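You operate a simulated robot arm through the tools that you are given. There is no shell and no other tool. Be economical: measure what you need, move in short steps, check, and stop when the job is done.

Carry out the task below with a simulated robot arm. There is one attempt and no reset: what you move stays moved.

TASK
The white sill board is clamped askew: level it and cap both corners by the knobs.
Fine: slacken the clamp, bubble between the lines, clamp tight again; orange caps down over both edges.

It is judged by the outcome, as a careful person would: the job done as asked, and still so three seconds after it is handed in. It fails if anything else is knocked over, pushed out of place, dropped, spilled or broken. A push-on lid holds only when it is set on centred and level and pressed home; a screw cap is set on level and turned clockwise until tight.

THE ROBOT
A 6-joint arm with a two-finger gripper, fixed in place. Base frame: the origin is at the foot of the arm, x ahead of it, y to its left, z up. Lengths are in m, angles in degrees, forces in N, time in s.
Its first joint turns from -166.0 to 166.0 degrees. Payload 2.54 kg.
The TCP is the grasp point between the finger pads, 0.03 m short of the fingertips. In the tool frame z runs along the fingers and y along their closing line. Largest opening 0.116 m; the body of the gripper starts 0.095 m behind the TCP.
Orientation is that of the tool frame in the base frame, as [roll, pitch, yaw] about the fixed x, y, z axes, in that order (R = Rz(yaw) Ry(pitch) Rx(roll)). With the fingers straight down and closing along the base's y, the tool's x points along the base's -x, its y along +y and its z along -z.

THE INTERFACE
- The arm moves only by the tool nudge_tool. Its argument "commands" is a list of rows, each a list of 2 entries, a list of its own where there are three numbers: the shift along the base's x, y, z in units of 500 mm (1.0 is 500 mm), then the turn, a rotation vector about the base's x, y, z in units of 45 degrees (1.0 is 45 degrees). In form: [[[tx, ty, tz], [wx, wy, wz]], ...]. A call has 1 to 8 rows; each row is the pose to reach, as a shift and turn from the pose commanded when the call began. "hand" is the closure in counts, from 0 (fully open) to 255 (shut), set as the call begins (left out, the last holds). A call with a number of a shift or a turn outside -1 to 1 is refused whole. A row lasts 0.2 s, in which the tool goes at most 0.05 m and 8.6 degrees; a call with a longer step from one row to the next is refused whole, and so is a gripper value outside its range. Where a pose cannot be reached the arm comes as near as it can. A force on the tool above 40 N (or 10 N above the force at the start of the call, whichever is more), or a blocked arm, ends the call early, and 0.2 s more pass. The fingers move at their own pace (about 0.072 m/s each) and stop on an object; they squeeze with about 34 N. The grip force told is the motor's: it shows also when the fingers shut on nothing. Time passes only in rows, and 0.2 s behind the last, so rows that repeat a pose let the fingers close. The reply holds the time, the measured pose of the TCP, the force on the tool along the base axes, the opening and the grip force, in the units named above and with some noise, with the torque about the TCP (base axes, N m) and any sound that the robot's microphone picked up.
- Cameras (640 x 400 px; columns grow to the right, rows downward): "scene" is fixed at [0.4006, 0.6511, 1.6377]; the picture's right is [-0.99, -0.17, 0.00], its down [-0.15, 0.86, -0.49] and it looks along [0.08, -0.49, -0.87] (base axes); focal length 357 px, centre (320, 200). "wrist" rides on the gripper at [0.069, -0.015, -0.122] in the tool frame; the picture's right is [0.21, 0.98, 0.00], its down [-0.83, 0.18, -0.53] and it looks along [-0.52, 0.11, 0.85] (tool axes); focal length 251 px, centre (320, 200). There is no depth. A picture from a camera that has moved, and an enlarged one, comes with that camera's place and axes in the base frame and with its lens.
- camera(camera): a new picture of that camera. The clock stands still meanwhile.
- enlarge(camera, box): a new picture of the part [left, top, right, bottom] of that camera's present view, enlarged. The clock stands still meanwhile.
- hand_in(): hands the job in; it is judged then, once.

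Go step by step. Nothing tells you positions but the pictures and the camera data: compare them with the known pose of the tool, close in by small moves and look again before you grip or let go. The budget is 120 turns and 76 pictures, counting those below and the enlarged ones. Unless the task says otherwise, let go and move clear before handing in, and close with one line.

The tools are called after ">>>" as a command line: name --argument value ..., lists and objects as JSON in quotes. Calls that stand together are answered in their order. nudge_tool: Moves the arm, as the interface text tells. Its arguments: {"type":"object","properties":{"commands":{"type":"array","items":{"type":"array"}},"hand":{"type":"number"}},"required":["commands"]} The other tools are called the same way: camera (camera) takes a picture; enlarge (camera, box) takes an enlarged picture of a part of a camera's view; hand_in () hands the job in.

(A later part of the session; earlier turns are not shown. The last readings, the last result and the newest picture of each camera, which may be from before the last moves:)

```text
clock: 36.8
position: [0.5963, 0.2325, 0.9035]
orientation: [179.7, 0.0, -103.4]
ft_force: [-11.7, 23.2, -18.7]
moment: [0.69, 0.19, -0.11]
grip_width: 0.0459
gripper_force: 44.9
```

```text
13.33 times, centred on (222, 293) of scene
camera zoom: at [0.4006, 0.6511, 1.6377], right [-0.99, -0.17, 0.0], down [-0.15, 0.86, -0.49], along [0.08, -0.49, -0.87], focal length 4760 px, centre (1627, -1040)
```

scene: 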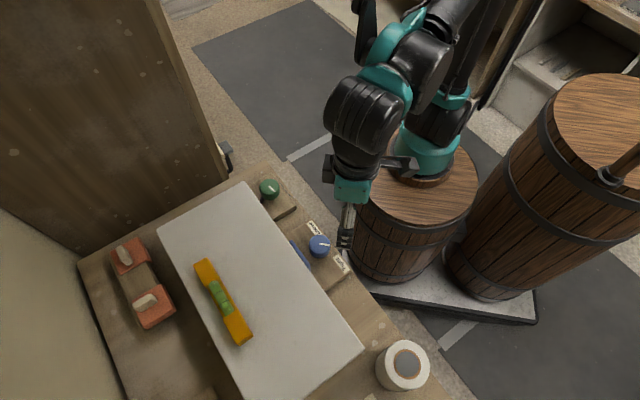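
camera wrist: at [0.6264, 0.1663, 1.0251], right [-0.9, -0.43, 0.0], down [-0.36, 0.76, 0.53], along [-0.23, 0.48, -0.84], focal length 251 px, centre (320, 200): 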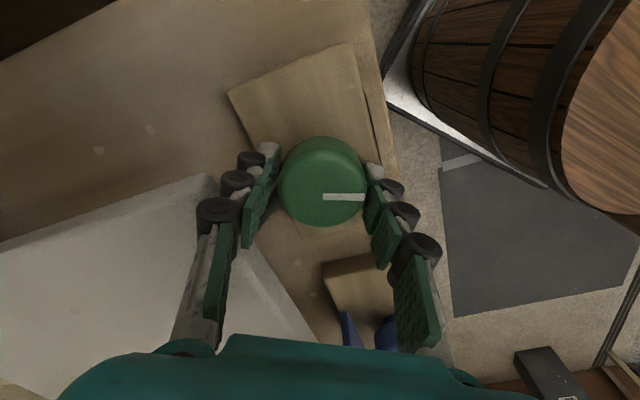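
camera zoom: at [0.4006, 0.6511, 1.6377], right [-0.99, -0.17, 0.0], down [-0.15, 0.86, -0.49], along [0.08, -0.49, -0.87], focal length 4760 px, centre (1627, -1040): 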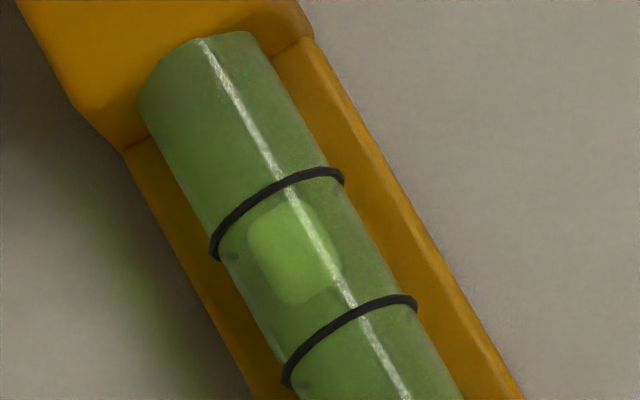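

Slightly past centre. Backing off about 7°.

>>> nudge_tool --commands '[[[-0.001, 0.002, -0.001], [0, 0, -0.08]], [[-0.001, 0.002, -0.001], [0, 0, -0.17]], [[-0.001, 0.002, -0.001], [0, 0, -0.17]]]'

>>> nudge_tool --commands '[[[0, 0, 0], [0, 0, 0]], [[0, 0, 0], [0, 0, 0]], [[0, 0, 0], [0, 0, 0]], [[0, 0, 0], [0, 0, 0]]]' --hand 130

>>> enlarge --camera "scene" --box '[212, 278, 232, 308]'

```text
clock: 37.6
position: [0.5968, 0.2322, 0.9044]
orientation: [179.8, 0.1, -111.4]
ft_force: [-8.6, 12.3, 3.4]
moment: [-0.2, 0.31, -0.05]
grip_width: 0.0461
gripper_force: 44.7
```

```text
clock: 38.6
position: [0.5974, 0.2314, 0.9029]
orientation: [179.8, 0.0, -111.4]
ft_force: [0.0, -0.1, 0.1]
moment: [0.01, 0.01, 0.0]
grip_width: 0.0569
gripper_force: 0.1
```

```text
13.33 times, centred on (222, 293) of scene
camera zoom: at [0.4006, 0.6511, 1.6377], right [-0.99, -0.17, 0.0], down [-0.15, 0.86, -0.49], along [0.08, -0.49, -0.87], focal length 4760 px, centre (1627, -1040)
```

zoom: 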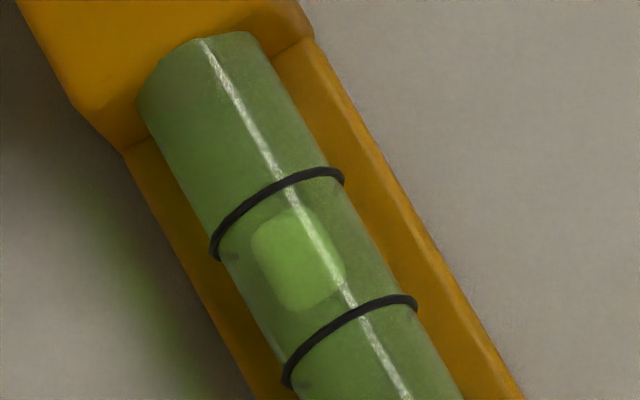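

The bubble is centred between the lines. Next I'll lift and go back to the blue knob to clamp it.

>>> nudge_tool --commands '[[[0, 0, 0.01], [0, 0, 0]], [[0, 0, 0.05], [0, 0, 0]], [[0, 0, 0.12], [0, 0, 0]], [[-0.06, 0.05, 0.12], [0, 0, 0]], [[-0.12, 0.1, 0.12], [0, 0, 0]], [[-0.18, 0.15, 0.12], [0, 0, 0]], [[-0.24, 0.2, 0.12], [0, 0, 0]], [[-0.29, 0.247, 0.12], [0, 0, 0]]]'

>>> nudge_tool --commands '[[[0, 0, 0], [0, 0, 0]], [[0, 0, 0], [0, 0, 0]]]' --hand 100

>>> camera --camera "wrist"

>>> enlarge --camera "scene" --box '[212, 278, 232, 308]'

```text
clock: 40.4
position: [0.4505, 0.355, 0.9623]
orientation: [179.8, -0.1, -111.4]
ft_force: [0.0, 0.7, -0.2]
moment: [0.0, -0.01, -0.03]
grip_width: 0.0567
gripper_force: 0.0
```

```text
clock: 41.0
position: [0.4517, 0.3561, 0.9634]
orientation: [179.8, 0.1, -111.3]
ft_force: [1.0, 0.1, -0.5]
moment: [0.0, -0.03, -0.03]
grip_width: 0.0705
gripper_force: 0.1
```

```text
36 pictures are left
camera wrist: at [0.4407, 0.2847, 1.0842], right [-0.99, 0.16, 0.0], down [0.13, 0.83, 0.53], along [0.08, 0.53, -0.84], focal length 251 px, centre (320, 200)
```

wrist: 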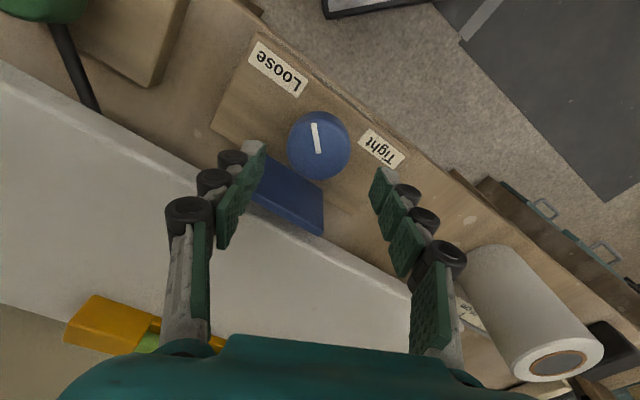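

```text
13.33 times, centred on (222, 293) of scene
camera zoom: at [0.4006, 0.6511, 1.6377], right [-0.99, -0.17, 0.0], down [-0.15, 0.86, -0.49], along [0.08, -0.49, -0.87], focal length 4760 px, centre (1627, -1040)
```

zoom: 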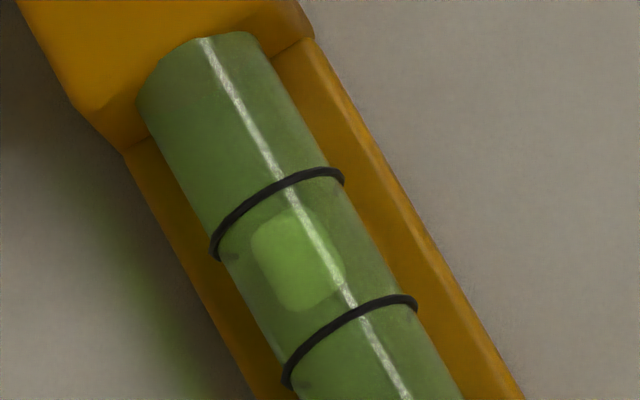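

>>> nudge_tool --commands '[[[0.001, -0.002, 0], [0, 0, -0.15]], [[0.001, -0.002, -0.05], [0, 0, -0.15]], [[0.001, -0.002, -0.1], [0, 0, -0.15]], [[0.001, -0.002, -0.121], [0, 0, -0.15]], [[0.001, -0.002, -0.121], [0, 0, -0.15]]]'

>>> nudge_tool --commands '[[[0, 0, 0], [0, 0, 0]], [[0, 0, 0], [0, 0, 0]], [[0, 0, 0], [0, 0, 0]]]' --hand 255

```text
clock: 42.2
position: [0.4529, 0.3541, 0.9025]
orientation: [179.8, 0.1, -118.1]
ft_force: [0.2, -0.2, -0.1]
moment: [-0.06, 0.02, 0.01]
grip_width: 0.0705
gripper_force: 0.1
```

```text
clock: 43.0
position: [0.4523, 0.354, 0.9023]
orientation: [179.7, 0.0, -118.2]
ft_force: [-6.0, 3.6, 1.2]
moment: [0.08, 0.16, -0.02]
grip_width: 0.0458
gripper_force: 44.9
```

>>> nudge_tool --commands '[[[-0.001, 0, 0], [0, 0, -0.15]], [[-0.001, 0, 0], [0, 0, -0.3]], [[-0.001, 0, 0], [0, 0, -0.45]], [[-0.001, 0, 0], [0, 0, -0.6]], [[-0.001, 0, 0], [0, 0, -0.75]], [[-0.001, 0, 0], [0, 0, -0.9]]]'

```text
clock: 44.4
position: [0.4534, 0.3541, 0.9019]
orientation: [179.7, 0.1, -158.7]
ft_force: [24.2, 6.1, 13.9]
moment: [-0.03, -0.39, -0.01]
grip_width: 0.046
gripper_force: 45.0
```

>>> nudge_tool --commands '[[[0.002, 0, 0], [0, 0, -0.1]], [[0.002, 0, 0], [0, 0, -0.25]], [[0.002, 0, 0], [0, 0, -0.4]], [[0.002, 0, 0], [0, 0, -0.5]]]'

>>> camera --camera "wrist"

```text
clock: 45.4
position: [0.454, 0.3525, 0.9025]
orientation: [179.8, 0.0, 178.8]
ft_force: [16.9, -8.3, -3.8]
moment: [-0.06, -0.06, 0.04]
grip_width: 0.0463
gripper_force: 45.1
```

```text
34 pictures are left
camera wrist: at [0.3841, 0.338, 1.0241], right [-0.19, 0.98, 0.0], down [0.83, 0.16, 0.53], along [0.52, 0.11, -0.85], focal length 251 px, centre (320, 200)
```

wrist: 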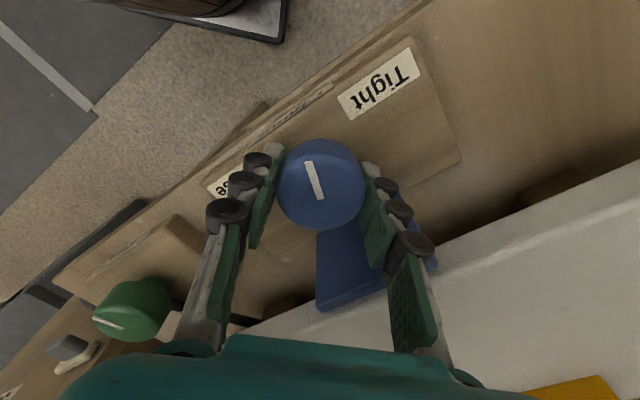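

63° turned with no stop yet. I'll release, lift, swing back and take a second bite.

>>> nudge_tool --commands '[[[0, 0, 0], [0, 0, 0]], [[0, 0, 0], [0, 0, 0]], [[0, 0, 0], [0, 0, 0]], [[0, 0, 0], [0, 0, 0]]]' --hand 130

>>> nudge_tool --commands '[[[0, 0, 0.01], [0, 0, 0]], [[0, 0, 0.05], [0, 0, 0]], [[0, 0, 0.1], [0, 0, 0]], [[-0.002, 0.002, 0.12], [0, 0, 0.18]], [[-0.002, 0.003, 0.12], [0, 0, 0.36]], [[-0.002, 0.003, 0.12], [0, 0, 0.54]], [[-0.002, 0.003, 0.12], [0, 0, 0.72]], [[-0.002, 0.003, 0.12], [0, 0, 0.9]]]'

>>> nudge_tool --commands '[[[0, 0, 0], [0, 0, 0.18]], [[0, 0, 0], [0, 0, 0.36]], [[0, 0, 0], [0, 0, 0.52]], [[0, 0, 0], [0, 0, 0.52]]]' --hand 105

>>> camera --camera "wrist"

```text
clock: 46.4
position: [0.4524, 0.3543, 0.9025]
orientation: [179.7, 0.0, 178.9]
ft_force: [-0.1, -0.2, 0.5]
moment: [-0.02, -0.03, 0.0]
grip_width: 0.0569
gripper_force: 0.0
```

```text
clock: 48.2
position: [0.452, 0.3544, 0.9622]
orientation: [179.7, -0.1, -140.5]
ft_force: [-0.1, 0.1, 0.4]
moment: [-0.02, 0.02, 0.0]
grip_width: 0.0567
gripper_force: 0.1
```

```text
clock: 49.2
position: [0.4515, 0.3551, 0.9625]
orientation: [179.9, -0.1, -117.2]
ft_force: [0.6, 0.1, 0.5]
moment: [-0.01, 0.01, 0.03]
grip_width: 0.0684
gripper_force: 0.1
```

```text
33 pictures are left
camera wrist: at [0.4343, 0.2857, 1.0841], right [-0.97, 0.25, 0.0], down [0.22, 0.82, 0.53], along [0.13, 0.52, -0.84], focal length 251 px, centre (320, 200)
```

wrist: 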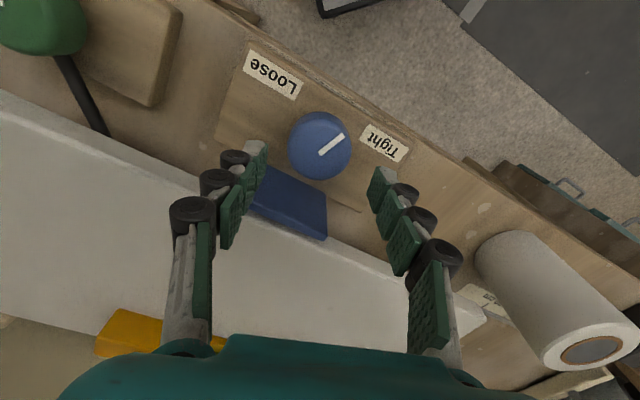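

>>> nudge_tool --commands '[[[0.001, -0.001, -0.05], [0, 0, 0]], [[0.001, -0.001, -0.1], [0, 0, 0]], [[0.001, -0.001, -0.12], [0, 0, 0]], [[0.001, -0.001, -0.12], [0, 0, 0]]]'

>>> nudge_tool --commands '[[[0, 0, 0], [0, 0, 0]], [[0, 0, 0], [0, 0, 0]], [[0, 0, 0], [0, 0, 0]]]' --hand 255

>>> nudge_tool --commands '[[[0, 0, 0], [0, 0, -0.15]], [[0, 0, 0], [0, 0, -0.3]], [[0, 0, 0], [0, 0, -0.45]], [[0, 0, 0], [0, 0, -0.6]], [[0, 0, 0], [0, 0, -0.75]], [[0, 0, 0], [0, 0, -0.9]]]'

```text
clock: 50.2
position: [0.4521, 0.3551, 0.9032]
orientation: [179.8, 0.1, -117.2]
ft_force: [0.0, -0.4, 0.1]
moment: [-0.02, -0.05, 0.0]
grip_width: 0.0683
gripper_force: 0.1
```

```text
clock: 51.0
position: [0.4539, 0.3547, 0.9032]
orientation: [179.8, 0.0, -117.2]
ft_force: [12.4, -4.0, 5.2]
moment: [-0.18, -0.26, 0.03]
grip_width: 0.0463
gripper_force: 45.0
```

```text
clock: 52.4
position: [0.4526, 0.3524, 0.9011]
orientation: [179.7, 0.1, -157.8]
ft_force: [20.4, -20.8, -1.2]
moment: [-0.23, -0.16, 0.9]
grip_width: 0.0461
gripper_force: 45.4
```

0.9 Nm of resistance means it's at the tight stop. Checking the pointer and the bubble.

>>> camera --camera "wrist"

>>> enlarge --camera "scene" --box '[212, 278, 232, 308]'

```text
32 pictures are left
camera wrist: at [0.3946, 0.3121, 1.0237], right [-0.57, 0.82, 0.0], down [0.7, 0.48, 0.53], along [0.44, 0.31, -0.85], focal length 251 px, centre (320, 200)
```

wrist: 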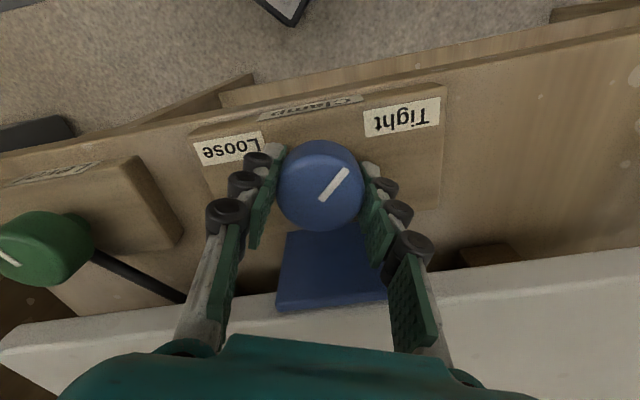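

```text
13.33 times, centred on (222, 293) of scene
camera zoom: at [0.4006, 0.6511, 1.6377], right [-0.99, -0.17, 0.0], down [-0.15, 0.86, -0.49], along [0.08, -0.49, -0.87], focal length 4760 px, centre (1627, -1040)
```

zoom: 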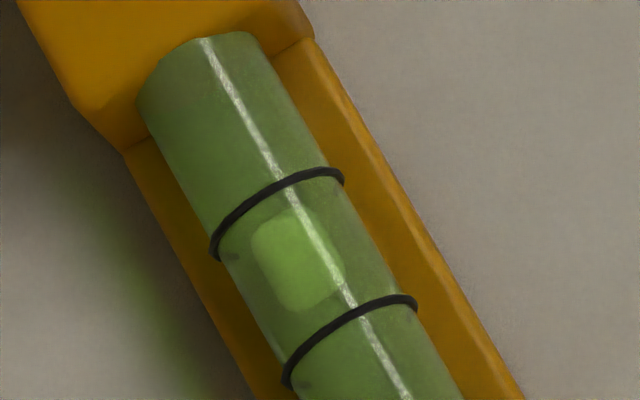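

Clamp is tight at the stop and the bubble is still centred. I'll release, lift high and go to look at the caps.

>>> nudge_tool --commands '[[[0, 0, 0], [0, 0, 0]], [[0, 0, 0], [0, 0, 0]], [[0, 0, 0], [0, 0, 0]], [[0, 0, 0], [0, 0, 0]]]' --hand 120

>>> nudge_tool --commands '[[[0, 0, 0.02], [0, 0, 0]], [[0, 0, 0.08], [0, 0, 0]], [[0, 0, 0.16], [0, 0, 0]], [[0.03, 0.02, 0.24], [0, 0, 0.15]], [[0.09, 0.05, 0.3], [0, 0, 0.3]], [[0.16, 0.08, 0.3], [0, 0, 0.45]], [[0.24, 0.1, 0.3], [0, 0, 0.5]], [[0.32, 0.12, 0.3], [0, 0, 0.5]]]'

>>> nudge_tool --commands '[[[0.08, 0.04, 0], [0, 0, 0]], [[0.14, 0.08, 0], [0, 0, 0]], [[0.2, 0.11, 0], [0, 0, 0]], [[0.26, 0.13, 0], [0, 0, 0]], [[0.26, 0.13, 0], [0, 0, 0]]]' --hand 0

>>> camera --camera "wrist"

```text
clock: 53.4
position: [0.4524, 0.3553, 0.9008]
orientation: [179.7, 0.1, -157.6]
ft_force: [0.0, -0.5, 0.2]
moment: [0.01, -0.01, 0.01]
grip_width: 0.0613
gripper_force: 0.0
```

```text
clock: 55.2
position: [0.6128, 0.415, 1.0521]
orientation: [179.9, -0.1, -135.1]
ft_force: [-0.2, -0.1, 0.4]
moment: [-0.03, -0.03, -0.01]
grip_width: 0.0611
gripper_force: 0.0
```

```text
clock: 56.4
position: [0.7443, 0.4796, 1.0507]
orientation: [179.9, 0.1, -135.2]
ft_force: [-0.7, -0.4, -0.7]
moment: [0.04, -0.01, -0.03]
grip_width: 0.1163
gripper_force: 0.1
```

```text
30 pictures are left
camera wrist: at [0.706, 0.4194, 1.1719], right [-0.84, 0.54, 0.0], down [0.46, 0.71, 0.53], along [0.29, 0.45, -0.84], focal length 251 px, centre (320, 200)
```

wrist: 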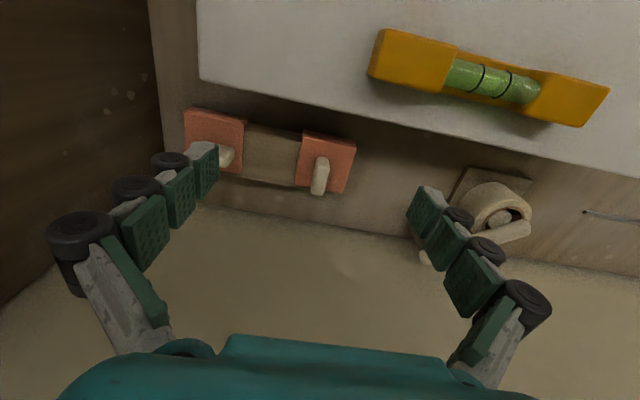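

>>> enlarge --camera "wrist" --box '[170, 95, 370, 220]'

>>> enlarge --camera "scene" --box '[100, 225, 190, 335]'

```text
3.20 times, centred on (270, 158) of wrist
camera zoom: at [0.706, 0.4194, 1.1719], right [-0.84, 0.54, 0.0], down [0.46, 0.71, 0.53], along [0.29, 0.45, -0.84], focal length 805 px, centre (480, 336)
```

zoom: 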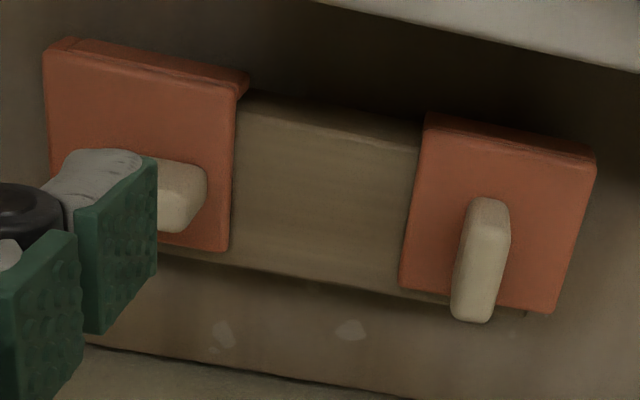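

```text
3.64 times, centred on (145, 280) of scene
camera zoom: at [0.4006, 0.6511, 1.6377], right [-0.99, -0.17, 0.0], down [-0.15, 0.86, -0.49], along [0.08, -0.49, -0.87], focal length 1298 px, centre (956, -91)
```

zoom: 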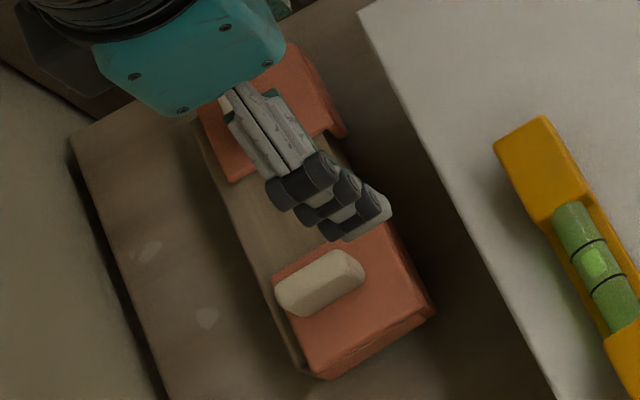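

Each cap is a plate with two lips and a central handle. Both stand on corners oriented like the board's, so they should only need translating. Cap 2 is near (0.769, 0.534), so I'll close in above it.

>>> nudge_tool --commands '[[[0.02, 0.05, -0.04], [0, 0, 0]], [[0.045, 0.1, -0.09], [0, 0, 0]], [[0.045, 0.105, -0.1], [0, 0, 0]], [[0.045, 0.105, -0.1], [0, 0, 0]]]' --hand 120

>>> camera --camera "wrist"

```text
clock: 57.4
position: [0.7674, 0.5314, 0.9998]
orientation: [179.8, 0.1, -135.1]
ft_force: [0.2, 0.5, -0.2]
moment: [0.02, 0.03, -0.01]
grip_width: 0.0613
gripper_force: 0.1
```

```text
27 pictures are left
camera wrist: at [0.7287, 0.472, 1.1222], right [-0.84, 0.54, 0.0], down [0.46, 0.71, 0.53], along [0.29, 0.45, -0.84], focal length 251 px, centre (320, 200)
```

wrist: 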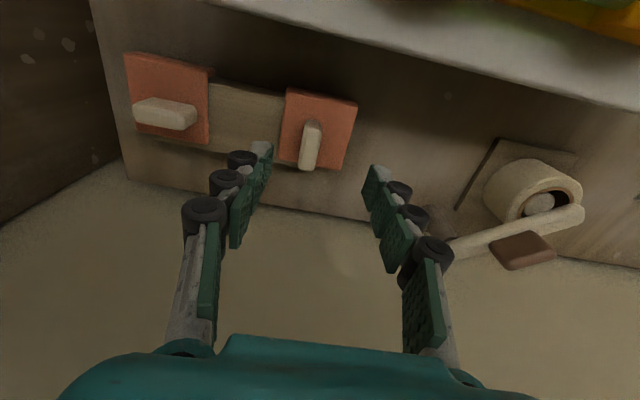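

>>> enlarge --camera "wrist" --box '[110, 40, 380, 200]'

```text
2.37 times, centred on (245, 120) of wrist
camera zoom: at [0.7287, 0.472, 1.1222], right [-0.84, 0.54, 0.0], down [0.46, 0.71, 0.53], along [0.29, 0.45, -0.84], focal length 596 px, centre (498, 390)
```

zoom: 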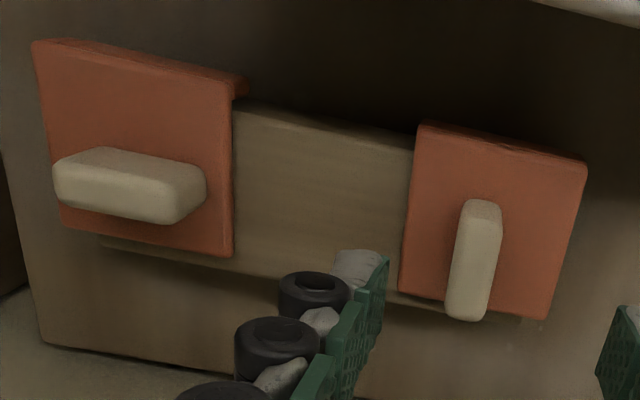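

The handle sits about 7 mm toward -e from the finger axis. I'll correct that and descend further.

>>> nudge_tool --commands '[[[0.013, -0.006, -0.04], [0, 0, 0]], [[0.013, -0.006, -0.1], [0, 0, 0]], [[0.013, -0.006, -0.12], [0, 0, 0]], [[0.013, -0.006, -0.12], [0, 0, 0]]]'

>>> camera --camera "wrist"

```text
clock: 58.4
position: [0.7727, 0.5305, 0.9417]
orientation: [179.9, 0.0, -135.2]
ft_force: [0.1, -0.6, -1.1]
moment: [-0.01, 0.0, -0.03]
grip_width: 0.0612
gripper_force: 0.1
```

```text
25 pictures are left
camera wrist: at [0.7338, 0.47, 1.0631], right [-0.84, 0.54, 0.0], down [0.46, 0.71, 0.53], along [0.29, 0.45, -0.84], focal length 251 px, centre (320, 200)
```

wrist: 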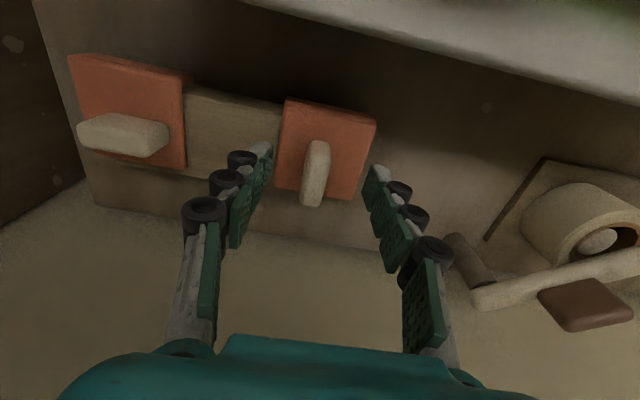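

Centred on the handle. Descending about 20 mm and closing.

>>> nudge_tool --commands '[[[0.002, -0.002, -0.02], [0, 0, 0]], [[0.002, -0.002, -0.035], [0, 0, 0]], [[0.002, -0.002, -0.035], [0, 0, 0]]]'

>>> nudge_tool --commands '[[[0, 0, 0], [0, 0, 0]], [[0, 0, 0], [0, 0, 0]], [[0, 0, 0], [0, 0, 0]], [[0, 0, 0], [0, 0, 0]]]' --hand 255

>>> camera --camera "wrist"

```text
clock: 59.2
position: [0.7734, 0.5292, 0.925]
orientation: [179.8, 0.1, -135.1]
ft_force: [0.2, 0.0, 0.2]
moment: [-0.02, 0.02, -0.01]
grip_width: 0.0616
gripper_force: 0.0
```

```text
clock: 60.2
position: [0.7714, 0.5289, 0.9251]
orientation: [179.8, 0.0, -135.2]
ft_force: [-0.1, -0.3, -0.7]
moment: [0.02, -0.01, -0.01]
grip_width: 0.0147
gripper_force: 33.9
```

```text
24 pictures are left
camera wrist: at [0.7343, 0.4682, 1.0464], right [-0.84, 0.54, 0.0], down [0.46, 0.71, 0.53], along [0.29, 0.45, -0.84], focal length 251 px, centre (320, 200)
```

wrist: 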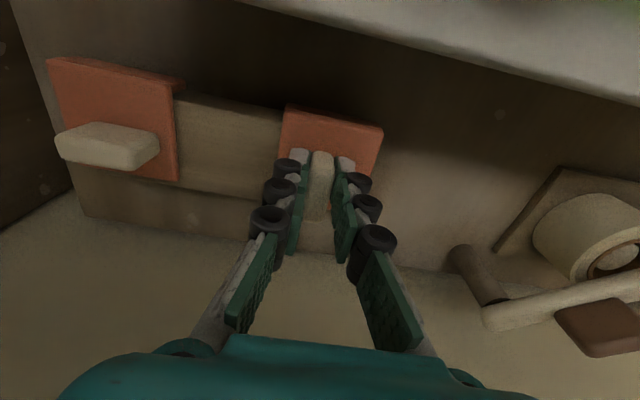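

Gripped the 15 mm handle. Lifting straight up and checking that the cap comes level.

>>> nudge_tool --commands '[[[0, 0, 0.01], [0, 0, 0]], [[0, 0, 0.05], [0, 0, 0]], [[0, 0, 0.12], [0, 0, 0]], [[0, 0, 0.2], [0, 0, 0]], [[0, 0, 0.25], [0, 0, 0]], [[0, 0, 0.25], [0, 0, 0]]]'

>>> camera --camera "wrist"

>>> camera --camera "scene"

```text
clock: 61.6
position: [0.7722, 0.5294, 1.0534]
orientation: [179.8, 0.0, -135.2]
ft_force: [-0.7, -0.5, -1.1]
moment: [0.01, -0.01, 0.01]
grip_width: 0.0146
gripper_force: 33.8
```

```text
23 pictures are left
camera wrist: at [0.7345, 0.4691, 1.1743], right [-0.84, 0.54, 0.0], down [0.46, 0.71, 0.53], along [0.29, 0.45, -0.84], focal length 251 px, centre (320, 200)
```

wrist: 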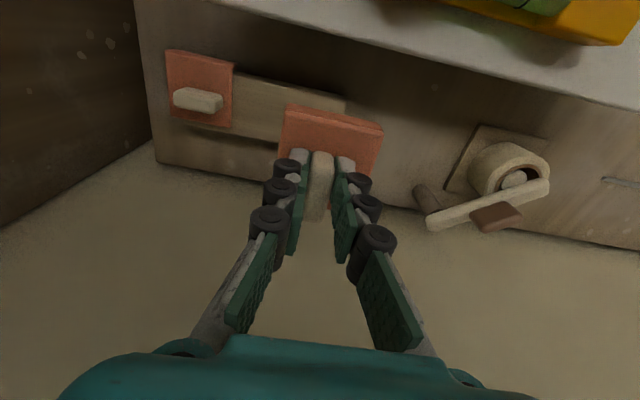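

```text
22 pictures are left
```

scene: 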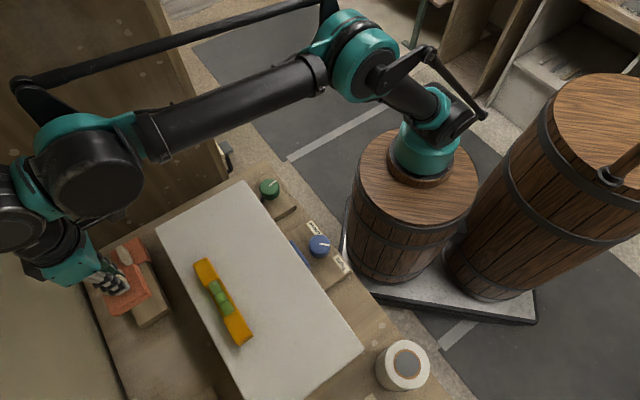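

The cap is held level. I'll carry it high across the board toward the corner by the clamp end, near (0.36, 0.55).

>>> nudge_tool --commands '[[[-0.08, 0.0, 0.01], [0, 0, 0]], [[-0.17, 0.005, 0.01], [0, 0, 0]], [[-0.26, 0.01, 0.01], [0, 0, 0]], [[-0.35, 0.015, 0.01], [0, 0, 0]], [[-0.44, 0.02, 0.01], [0, 0, 0]], [[-0.53, 0.025, 0.01], [0, 0, 0]], [[-0.62, 0.03, 0.01], [0, 0, 0]], [[-0.7, 0.03, 0.01], [0, 0, 0]]]'

>>> nudge_tool --commands '[[[-0.08, 0.006, -0.02], [0, 0, 0]], [[-0.115, 0.01, -0.04], [0, 0, 0]], [[-0.115, 0.01, -0.04], [0, 0, 0]]]'

>>> camera --camera "wrist"

>>> enlarge --camera "scene" --box '[280, 260, 440, 400]'

```text
clock: 63.4
position: [0.4232, 0.5421, 1.0557]
orientation: [179.8, 0.1, -135.2]
ft_force: [-0.2, 0.2, -0.8]
moment: [-0.01, -0.01, 0.0]
grip_width: 0.0147
gripper_force: 33.6
```

```text
clock: 64.2
position: [0.364, 0.5482, 1.0354]
orientation: [179.8, 0.1, -135.3]
ft_force: [1.0, 0.0, 0.2]
moment: [0.01, 0.0, -0.03]
grip_width: 0.0148
gripper_force: 33.7
```

```text
21 pictures are left
camera wrist: at [0.3258, 0.4865, 1.1569], right [-0.84, 0.54, 0.0], down [0.46, 0.71, 0.53], along [0.29, 0.45, -0.84], focal length 251 px, centre (320, 200)
```

wrist: 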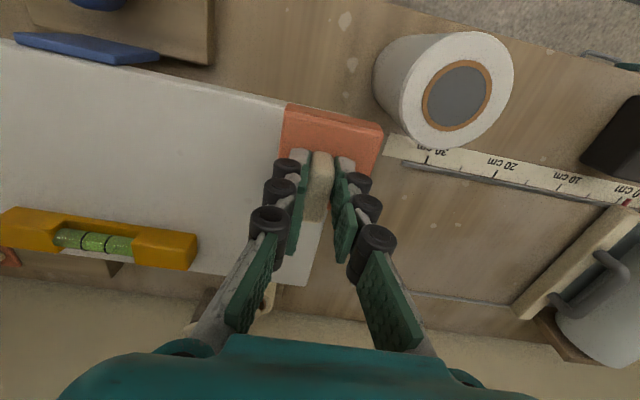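

```text
2.86 times, centred on (360, 330) of scene
camera zoom: at [0.4006, 0.6511, 1.6377], right [-0.99, -0.17, 0.0], down [-0.15, 0.86, -0.49], along [0.08, -0.49, -0.87], focal length 1020 px, centre (206, -171)
```

zoom: 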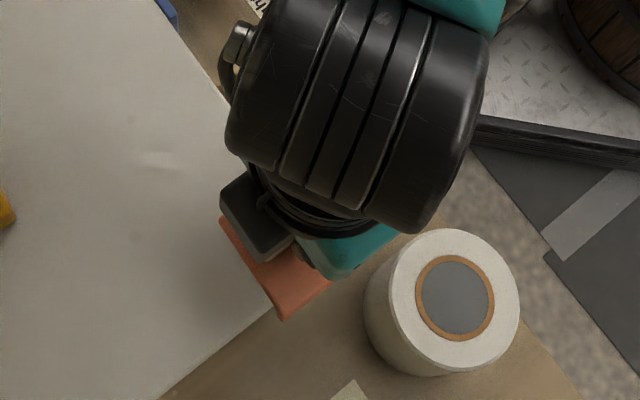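

>>> enlarge --camera "wrist" --box '[180, 60, 420, 300]'

```text
1.67 times, centred on (300, 180) of wrist
camera zoom: at [0.3258, 0.4865, 1.1569], right [-0.84, 0.54, 0.0], down [0.46, 0.71, 0.53], along [0.29, 0.45, -0.84], focal length 419 px, centre (353, 233)
```

zoom: 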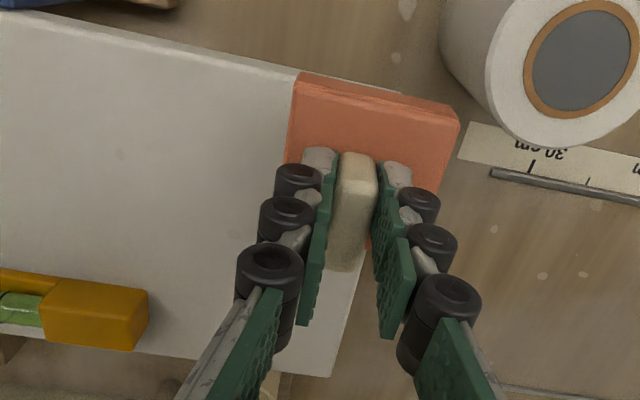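

I estimate the board corner at n ≈ 0.634, e ≈ 0.161 (n and e being the board's axes). I'll shift slightly outward and lower to just above the board, then re-check.

>>> nudge_tool --commands '[[[-0.004, 0.024, -0.04], [0, 0, 0]], [[-0.004, 0.024, -0.1], [0, 0, 0]], [[-0.004, 0.024, -0.14], [0, 0, 0]], [[-0.004, 0.024, -0.14], [0, 0, 0]]]'

>>> enlarge --camera "wrist" --box '[180, 60, 420, 300]'

```text
clock: 64.8
position: [0.3629, 0.5585, 0.9945]
orientation: [179.8, 0.0, -135.4]
ft_force: [-2.9, -3.1, 30.9]
moment: [-0.88, 0.53, -0.01]
grip_width: 0.0148
gripper_force: 34.5
stopped in row 3: the force on the tool passed its limit at 127 N (the readings are from after the stop); the commanded pose is now the measured one
```

```text
1.67 times, centred on (300, 180) of wrist
camera zoom: at [0.3251, 0.4986, 1.1148], right [-0.84, 0.54, 0.0], down [0.46, 0.71, 0.54], along [0.29, 0.45, -0.84], focal length 419 px, centre (353, 233)
```

zoom: 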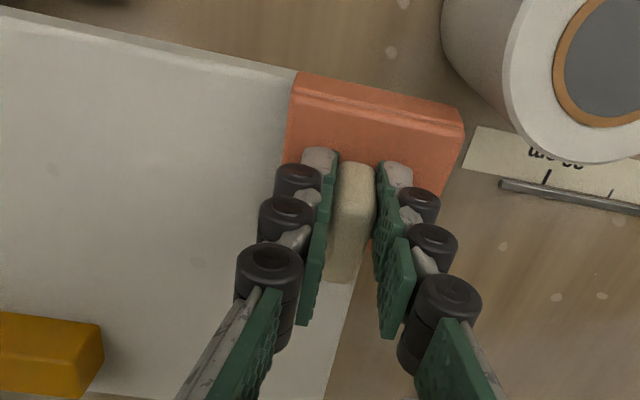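

It touched the board earlier than expected, so the board top is higher than I thought. I'll lift off right away and check the cap and the bubble.

>>> nudge_tool --commands '[[[0, 0, 0.02], [0, 0, 0]], [[0, 0, 0.06], [0, 0, 0]], [[0, 0, 0.06], [0, 0, 0]]]'

>>> enlarge --camera "wrist" --box '[180, 60, 420, 300]'

>>> enlarge --camera "scene" --box '[202, 268, 242, 318]'

```text
clock: 65.6
position: [0.3624, 0.5614, 1.023]
orientation: [179.8, 0.0, -135.2]
ft_force: [0.1, -0.4, 0.0]
moment: [0.0, -0.01, 0.0]
grip_width: 0.0148
gripper_force: 33.5
```

```text
1.67 times, centred on (300, 180) of wrist
camera zoom: at [0.325, 0.4998, 1.1438], right [-0.84, 0.54, 0.0], down [0.46, 0.71, 0.54], along [0.29, 0.45, -0.84], focal length 419 px, centre (353, 233)
```

zoom: 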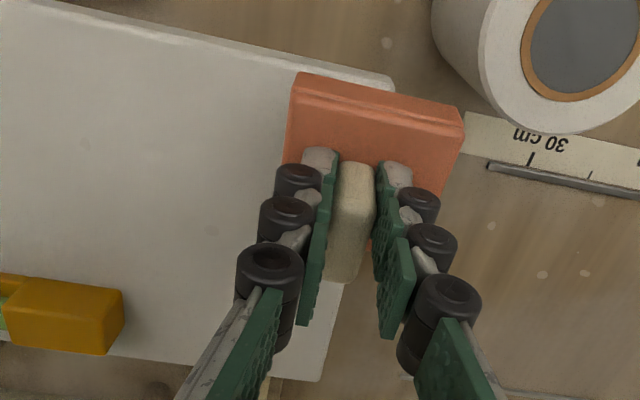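

```text
8.00 times, centred on (222, 293) of scene
camera zoom: at [0.4006, 0.6511, 1.6377], right [-0.99, -0.17, 0.0], down [-0.15, 0.86, -0.49], along [0.08, -0.49, -0.87], focal length 2856 px, centre (1104, -544)
```

zoom: 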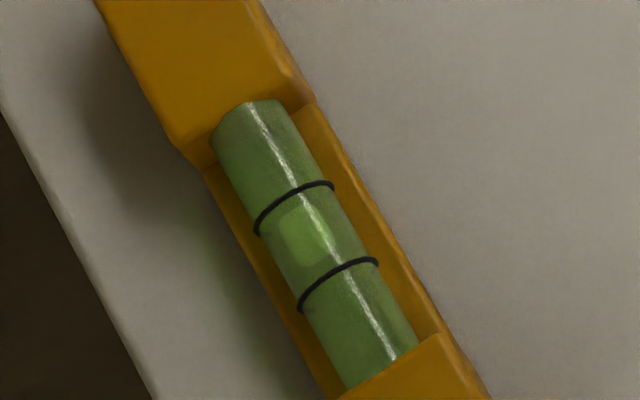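

Bubble is still between the lines. Recomputing with both cameras, the board top is near z = 0.92 and the corner at n ≈ 0.627, e ≈ 0.155. I'll check how the cap sits in the grip now.

>>> enlarge --camera "wrist" --box '[270, 90, 390, 165]'

```text
5.33 times, centred on (330, 128) of wrist
camera zoom: at [0.325, 0.4998, 1.1438], right [-0.84, 0.54, 0.0], down [0.46, 0.71, 0.54], along [0.29, 0.45, -0.84], focal length 1341 px, centre (267, 587)
```

zoom: 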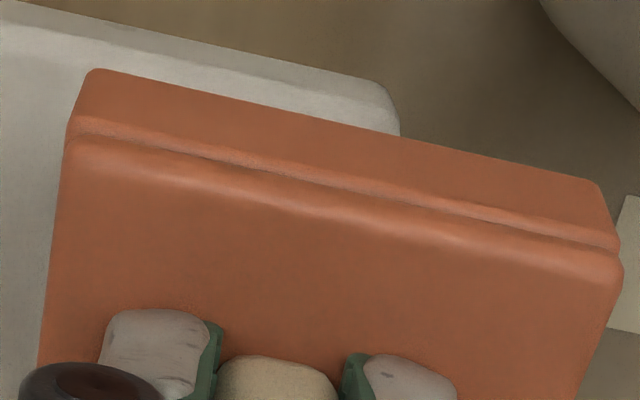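

The cap is still square and level, having slid about 7 mm up in the grip. I'll move to a spot about 6 mm outside both edges and lower slowly.

>>> nudge_tool --commands '[[[-0.003, -0.0276, 0], [0, 0, 0]], [[-0.003, -0.0276, -0.02], [0, 0, 0]], [[-0.003, -0.0276, -0.04], [0, 0, 0]], [[-0.003, -0.0276, -0.05], [0, 0, 0]], [[-0.003, -0.0276, -0.06], [0, 0, 0]], [[-0.003, -0.0276, -0.07], [0, 0, 0]], [[-0.003, -0.0276, -0.075], [0, 0, 0]]]'

>>> enlarge --camera "wrist" --box '[240, 80, 400, 240]'

```text
clock: 67.2
position: [0.3627, 0.5469, 0.9837]
orientation: [179.8, 0.1, -135.2]
ft_force: [0.2, -0.3, 5.6]
moment: [0.02, -0.27, 0.03]
grip_width: 0.0148
gripper_force: 33.5
```

```text
2.50 times, centred on (320, 160) of wrist
camera zoom: at [0.3244, 0.486, 1.1054], right [-0.84, 0.54, 0.0], down [0.46, 0.71, 0.54], along [0.29, 0.45, -0.84], focal length 629 px, centre (320, 300)
```

zoom: 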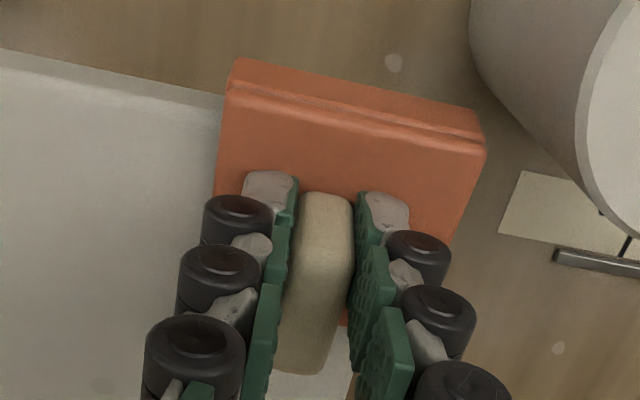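

The contact is a light 5.6 N, centred at the cap's inner corner. The plate has reached the board with the lips outside both edges. I'll lift 2 mm and slide inward along n.

>>> nudge_tool --commands '[[[0, 0, 0.005], [0, 0, 0]], [[0.0014, 0.0014, 0.005], [0, 0, 0]], [[0.0028, 0.0028, 0.005], [0, 0, 0]], [[0.0042, 0.0042, 0.005], [0, 0, 0]], [[0.0057, 0.0057, 0.005], [0, 0, 0]]]'

```text
clock: 68.4
position: [0.365, 0.5494, 0.9853]
orientation: [179.8, 0.1, -135.2]
ft_force: [-0.9, 0.5, -1.0]
moment: [-0.03, 0.0, -0.01]
grip_width: 0.0146
gripper_force: 33.9
```

>>> nudge_tool --commands '[[[0.0014, 0.0014, 0], [0, 0, 0]], [[0.0028, 0.0028, 0], [0, 0, 0]], [[0.0042, 0.0042, 0], [0, 0, 0]]]'

```text
clock: 69.2
position: [0.3674, 0.5514, 0.9865]
orientation: [179.8, 0.1, -135.2]
ft_force: [-4.6, -4.2, -2.2]
moment: [-0.18, 0.15, 0.13]
grip_width: 0.0148
gripper_force: 33.9
```

The n lip has met the edge (6 N). Backing off about 0.5 mm and sliding along -e until that lip touches too.

>>> nudge_tool --commands '[[[-0.001, -0.001, 0], [0, 0, 0]], [[0.0004, -0.0024, 0], [0, 0, 0]], [[0.0018, -0.0038, 0], [0, 0, 0]], [[0.0032, -0.0052, 0], [0, 0, 0]], [[0.0046, -0.0066, 0], [0, 0, 0]]]'

```text
clock: 70.4
position: [0.3694, 0.548, 0.9858]
orientation: [179.8, 0.0, -135.1]
ft_force: [-6.9, -2.4, 0.7]
moment: [-0.12, 0.31, 0.03]
grip_width: 0.0147
gripper_force: 34.1
```

>>> nudge_tool --commands '[[[-0.001, -0.001, 0], [0, 0, 0]], [[0.0004, -0.0024, 0], [0, 0, 0]], [[0.0014, -0.0034, 0], [0, 0, 0]]]'

```text
clock: 71.2
position: [0.3712, 0.5475, 0.9868]
orientation: [179.8, 0.1, -135.2]
ft_force: [0.0, 1.0, -0.6]
moment: [0.01, 0.03, 0.03]
grip_width: 0.0149
gripper_force: 34.2
```

>>> nudge_tool --commands '[[[0.0014, -0.0014, 0], [0, 0, 0]], [[0.0028, -0.0028, 0], [0, 0, 0]], [[0.0042, -0.0042, 0], [0, 0, 0]]]'

```text
clock: 72.0
position: [0.3722, 0.5456, 0.9869]
orientation: [179.7, 0.1, -135.2]
ft_force: [-17.5, 20.9, -3.2]
moment: [0.87, 0.71, 0.1]
grip_width: 0.015
gripper_force: 34.1
```

Both lips located. I'll back off 1.5–2 mm along e to relieve the force, then lower and press.

>>> nudge_tool --commands '[[[-0.0014, 0.0014, 0], [0, 0, 0]], [[-0.0026, 0.0026, 0], [0, 0, 0]], [[-0.0026, 0.0026, -0.004], [0, 0, 0]], [[-0.0026, 0.0026, -0.007], [0, 0, 0]]]'

>>> enlarge --camera "wrist" --box '[240, 80, 400, 240]'

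```text
clock: 73.0
position: [0.3705, 0.5452, 0.9831]
orientation: [179.8, 0.2, -135.3]
ft_force: [-9.7, 17.4, 21.7]
moment: [1.02, -0.16, 0.07]
grip_width: 0.0151
gripper_force: 33.7
```

```text
2.50 times, centred on (320, 160) of wrist
camera zoom: at [0.3321, 0.4846, 1.1061], right [-0.84, 0.54, 0.0], down [0.46, 0.71, 0.54], along [0.29, 0.45, -0.84], focal length 629 px, centre (320, 300)
```

zoom: 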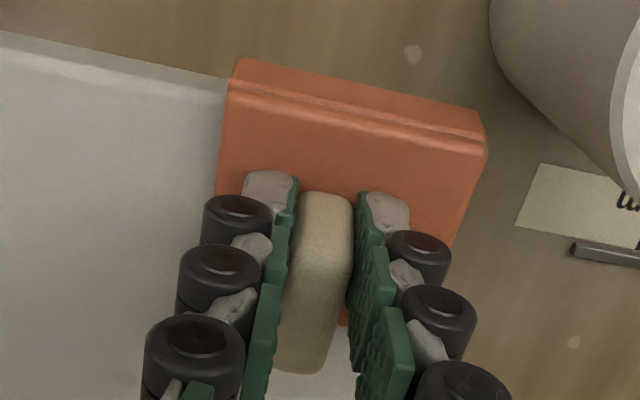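

>>> nudge_tool --commands '[[[-0.001, 0.001, 0], [0, 0, 0]], [[-0.0015, 0.0015, -0.001], [0, 0, 0]], [[-0.0015, 0.0015, -0.003], [0, 0, 0]]]'

```text
clock: 73.8
position: [0.37, 0.5453, 0.9833]
orientation: [179.8, 0.0, -135.1]
ft_force: [-9.4, 9.2, 25.6]
moment: [0.83, -0.37, 0.14]
grip_width: 0.0149
gripper_force: 34.9
```

>>> nudge_tool --commands '[[[-0.0008, 0.0008, -0.002], [0, 0, 0]], [[-0.0008, 0.0008, -0.004], [0, 0, 0]], [[-0.0008, 0.0008, -0.004], [0, 0, 0]]]'

```text
clock: 74.6
position: [0.3699, 0.5453, 0.9802]
orientation: [179.7, 0.1, -135.3]
ft_force: [-8.0, -3.1, 21.5]
moment: [0.37, -0.37, 0.14]
grip_width: 0.0147
gripper_force: 34.8
```

>>> nudge_tool --commands '[[[0, 0, -0.002], [0, 0, 0]], [[0, 0, -0.004], [0, 0, 0]], [[0, 0, -0.004], [0, 0, 0]]]'

>>> enlarge --camera "wrist" --box '[240, 80, 400, 240]'

```text
clock: 75.4
position: [0.3694, 0.5471, 0.9771]
orientation: [179.9, 0.1, -135.3]
ft_force: [-6.6, -8.7, 24.8]
moment: [0.22, -0.41, 0.11]
grip_width: 0.0147
gripper_force: 34.0
```

```text
2.50 times, centred on (320, 160) of wrist
camera zoom: at [0.3313, 0.485, 1.0999], right [-0.84, 0.54, 0.0], down [0.46, 0.71, 0.54], along [0.29, 0.45, -0.84], focal length 629 px, centre (320, 300)
```

zoom: 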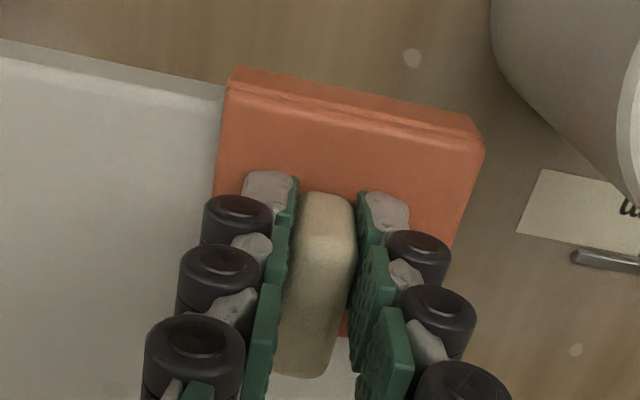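

The cap is levelling as I press, since its outer side is going down. I'll continue pressing in small steps.

>>> nudge_tool --commands '[[[0.001, 0.001, -0.002], [0, 0, 0]], [[0.001, 0.001, -0.005], [0, 0, 0]], [[0.001, 0.001, -0.007], [0, 0, 0]]]'

>>> enlarge --camera "wrist" --box '[240, 80, 400, 240]'

```text
clock: 75.9
position: [0.3698, 0.5453, 0.9789]
orientation: [179.9, 0.0, -135.2]
ft_force: [-4.3, -9.7, 21.7]
moment: [0.1, -0.34, 0.09]
grip_width: 0.0145
gripper_force: 33.9
stopped in row 2: the force on the tool passed its limit at 43 N (the readings are from after the stop); the commanded pose is now the measured one
```

```text
2.50 times, centred on (320, 160) of wrist
camera zoom: at [0.3313, 0.4853, 1.0999], right [-0.84, 0.54, 0.0], down [0.46, 0.71, 0.53], along [0.29, 0.45, -0.85], focal length 629 px, centre (320, 300)
```

zoom: 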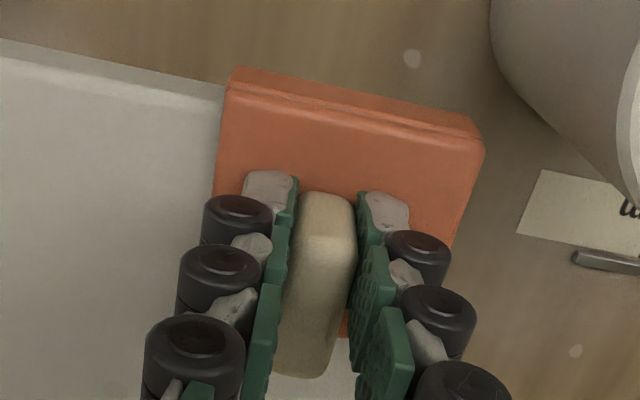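

The press peaked at 43 N. I'll ease the n force, let go, and look at how the cap sits.

>>> nudge_tool --commands '[[[-0.001, -0.001, 0.002], [0, 0, 0]], [[-0.001, -0.001, 0.002], [0, 0, 0]]]'

>>> nudge_tool --commands '[[[0, 0, 0], [0, 0, 0]], [[0, 0, 0], [0, 0, 0]], [[0, 0, 0], [0, 0, 0]], [[0, 0, 0.03], [0, 0, 0]], [[0, 0, 0.08], [0, 0, 0]], [[0, 0, 0.14], [0, 0, 0]], [[0, 0, 0.14], [0, 0, 0]]]' --hand 150

>>> enlarge --camera "wrist" --box '[240, 60, 400, 220]'

>>> enlarge --camera "scene" --box '[180, 260, 400, 400]'

```text
clock: 76.5
position: [0.3677, 0.5464, 0.9793]
orientation: [179.9, 0.0, -135.2]
ft_force: [-3.7, -10.5, 6.0]
moment: [-0.27, -0.08, 0.09]
grip_width: 0.0148
gripper_force: 34.0
```

```text
clock: 78.1
position: [0.3716, 0.5454, 1.0468]
orientation: [179.7, 0.0, -135.2]
ft_force: [1.2, 0.0, 0.5]
moment: [-0.01, 0.01, -0.01]
grip_width: 0.0477
gripper_force: 0.1
```

```text
2.50 times, centred on (320, 140) of wrist
camera zoom: at [0.3333, 0.4851, 1.1686], right [-0.84, 0.54, 0.0], down [0.46, 0.71, 0.53], along [0.29, 0.45, -0.85], focal length 629 px, centre (320, 350)
```

zoom: 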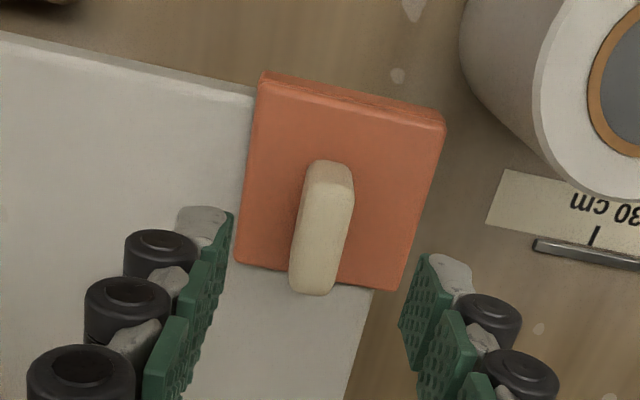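

```text
2.86 times, centred on (290, 330) of scene
camera zoom: at [0.4006, 0.6511, 1.6377], right [-0.99, -0.17, 0.0], down [-0.15, 0.86, -0.49], along [0.08, -0.49, -0.87], focal length 1020 px, centre (406, -171)
```

zoom: 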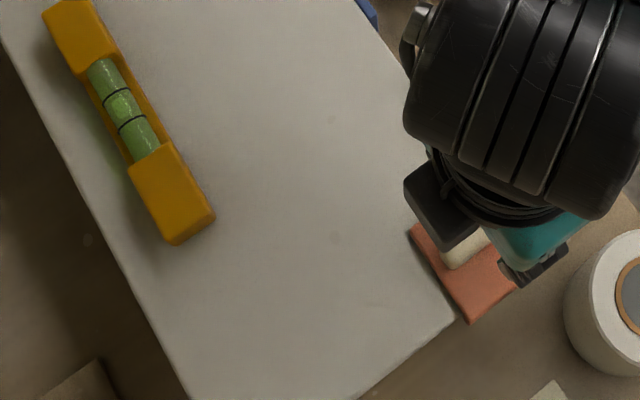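

The cap sits square over the corner, with its lips about 7 mm outside both edges. I'll press it home on the handle top with closed fingers, in small steps.

>>> nudge_tool --commands '[[[0, 0, 0], [0, 0, 0]], [[0, 0, 0], [0, 0, 0]], [[-0.005, 0.006, 0], [0, 0, 0]], [[-0.005, 0.006, -0.03], [0, 0, 0]], [[-0.005, 0.006, -0.06], [0, 0, 0]]]' --hand 255

>>> nudge_tool --commands '[[[0, 0, -0.004], [0, 0, 0]], [[0, 0, -0.008], [0, 0, 0]], [[0, 0, -0.012], [0, 0, 0]], [[0, 0, -0.016], [0, 0, 0]], [[0, 0, -0.02], [0, 0, 0]], [[0, 0, -0.024], [0, 0, 0]]]'

```text
clock: 79.3
position: [0.3676, 0.5487, 1.0159]
orientation: [179.8, 0.0, -135.2]
ft_force: [0.4, -0.4, 0.9]
moment: [-0.03, 0.02, 0.05]
grip_width: 0.0
gripper_force: 28.3
```

```text
clock: 80.7
position: [0.3677, 0.5488, 1.0061]
orientation: [179.8, 0.1, -135.2]
ft_force: [1.9, 5.2, 23.6]
moment: [0.14, -0.07, 0.03]
grip_width: 0.0059
gripper_force: 28.6
```

>>> nudge_tool --commands '[[[0, 0, -0.002], [0, 0, 0]], [[0, 0, -0.004], [0, 0, 0]], [[0, 0, -0.006], [0, 0, 0]], [[0, 0, -0.008], [0, 0, 0]]]'

```text
clock: 81.1
position: [0.368, 0.549, 1.0054]
orientation: [179.8, 0.0, -135.2]
ft_force: [-0.8, 0.0, 16.5]
moment: [-0.03, 0.0, 0.02]
grip_width: 0.0062
gripper_force: 28.8
stopped in row 2: the force on the tool passed its limit at 43 N (the readings are from after the stop); the commanded pose is now the measured one
```

Cap 2 resists 43 N with no further travel, so it's home. Now up and across to cap 1, turning the tool 90° so the fingers close across its handle, with the camera on the side away from the cabinet.

>>> nudge_tool --commands '[[[0, 0, 0.05], [0, 0, 0]], [[0, 0, 0.13], [0, 0, -0.1]], [[0.06, -0.01, 0.16], [0, 0, -0.28]], [[0.14, -0.03, 0.16], [0, 0, -0.46]], [[0.22, -0.05, 0.16], [0, 0, -0.64]], [[0.3, -0.065, 0.16], [0, 0, -0.82]], [[0.38, -0.08, 0.16], [0, 0, -1.0]], [[0.46, -0.1, 0.16], [0, 0, -1.0]]]'

>>> nudge_tool --commands '[[[0.06, -0.01, 0], [0, 0, -0.18]], [[0.12, -0.025, 0], [0, 0, -0.36]], [[0.18, -0.035, 0], [0, 0, -0.54]], [[0.24, -0.05, 0], [0, 0, -0.72]], [[0.3, -0.06, 0], [0, 0, -0.9]], [[0.36, -0.075, 0], [0, 0, -1.0]], [[0.42, -0.09, 0], [0, 0, -1.0]]]' --hand 140

```text
clock: 82.9
position: [0.596, 0.4996, 1.0859]
orientation: [179.9, 0.1, 179.7]
ft_force: [0.1, -0.1, 0.2]
moment: [0.01, -0.06, -0.02]
grip_width: 0.0001
gripper_force: 28.9
```

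```text
clock: 84.5
position: [0.8079, 0.4537, 1.087]
orientation: [179.9, 0.1, 134.7]
ft_force: [-0.8, -0.3, -0.1]
moment: [0.0, -0.12, -0.02]
grip_width: 0.0523
gripper_force: 0.1
```

>>> nudge_tool --commands '[[[0.06, -0.014, -0.04], [0, 0, 0]], [[0.115, -0.028, -0.11], [0, 0, 0]], [[0.115, -0.028, -0.18], [0, 0, 0]], [[0.115, -0.028, -0.2], [0, 0, 0]], [[0.115, -0.028, -0.2], [0, 0, 0]]]'

>>> camera --camera "wrist"

```text
clock: 85.7
position: [0.8663, 0.4403, 0.9856]
orientation: [179.8, 0.2, 134.7]
ft_force: [-0.3, 0.0, 0.0]
moment: [-0.03, 0.01, -0.03]
grip_width: 0.0524
gripper_force: 0.0
```

```text
8 pictures are left
camera wrist: at [0.8052, 0.478, 1.1067], right [0.54, 0.84, 0.0], down [0.71, -0.46, 0.54], along [0.45, -0.29, -0.84], focal length 251 px, centre (320, 200)
```

wrist: 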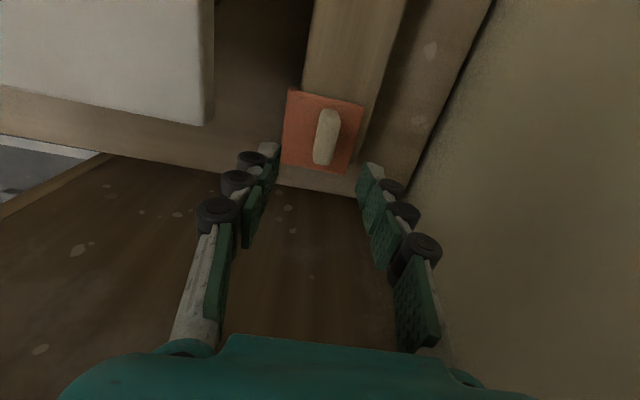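

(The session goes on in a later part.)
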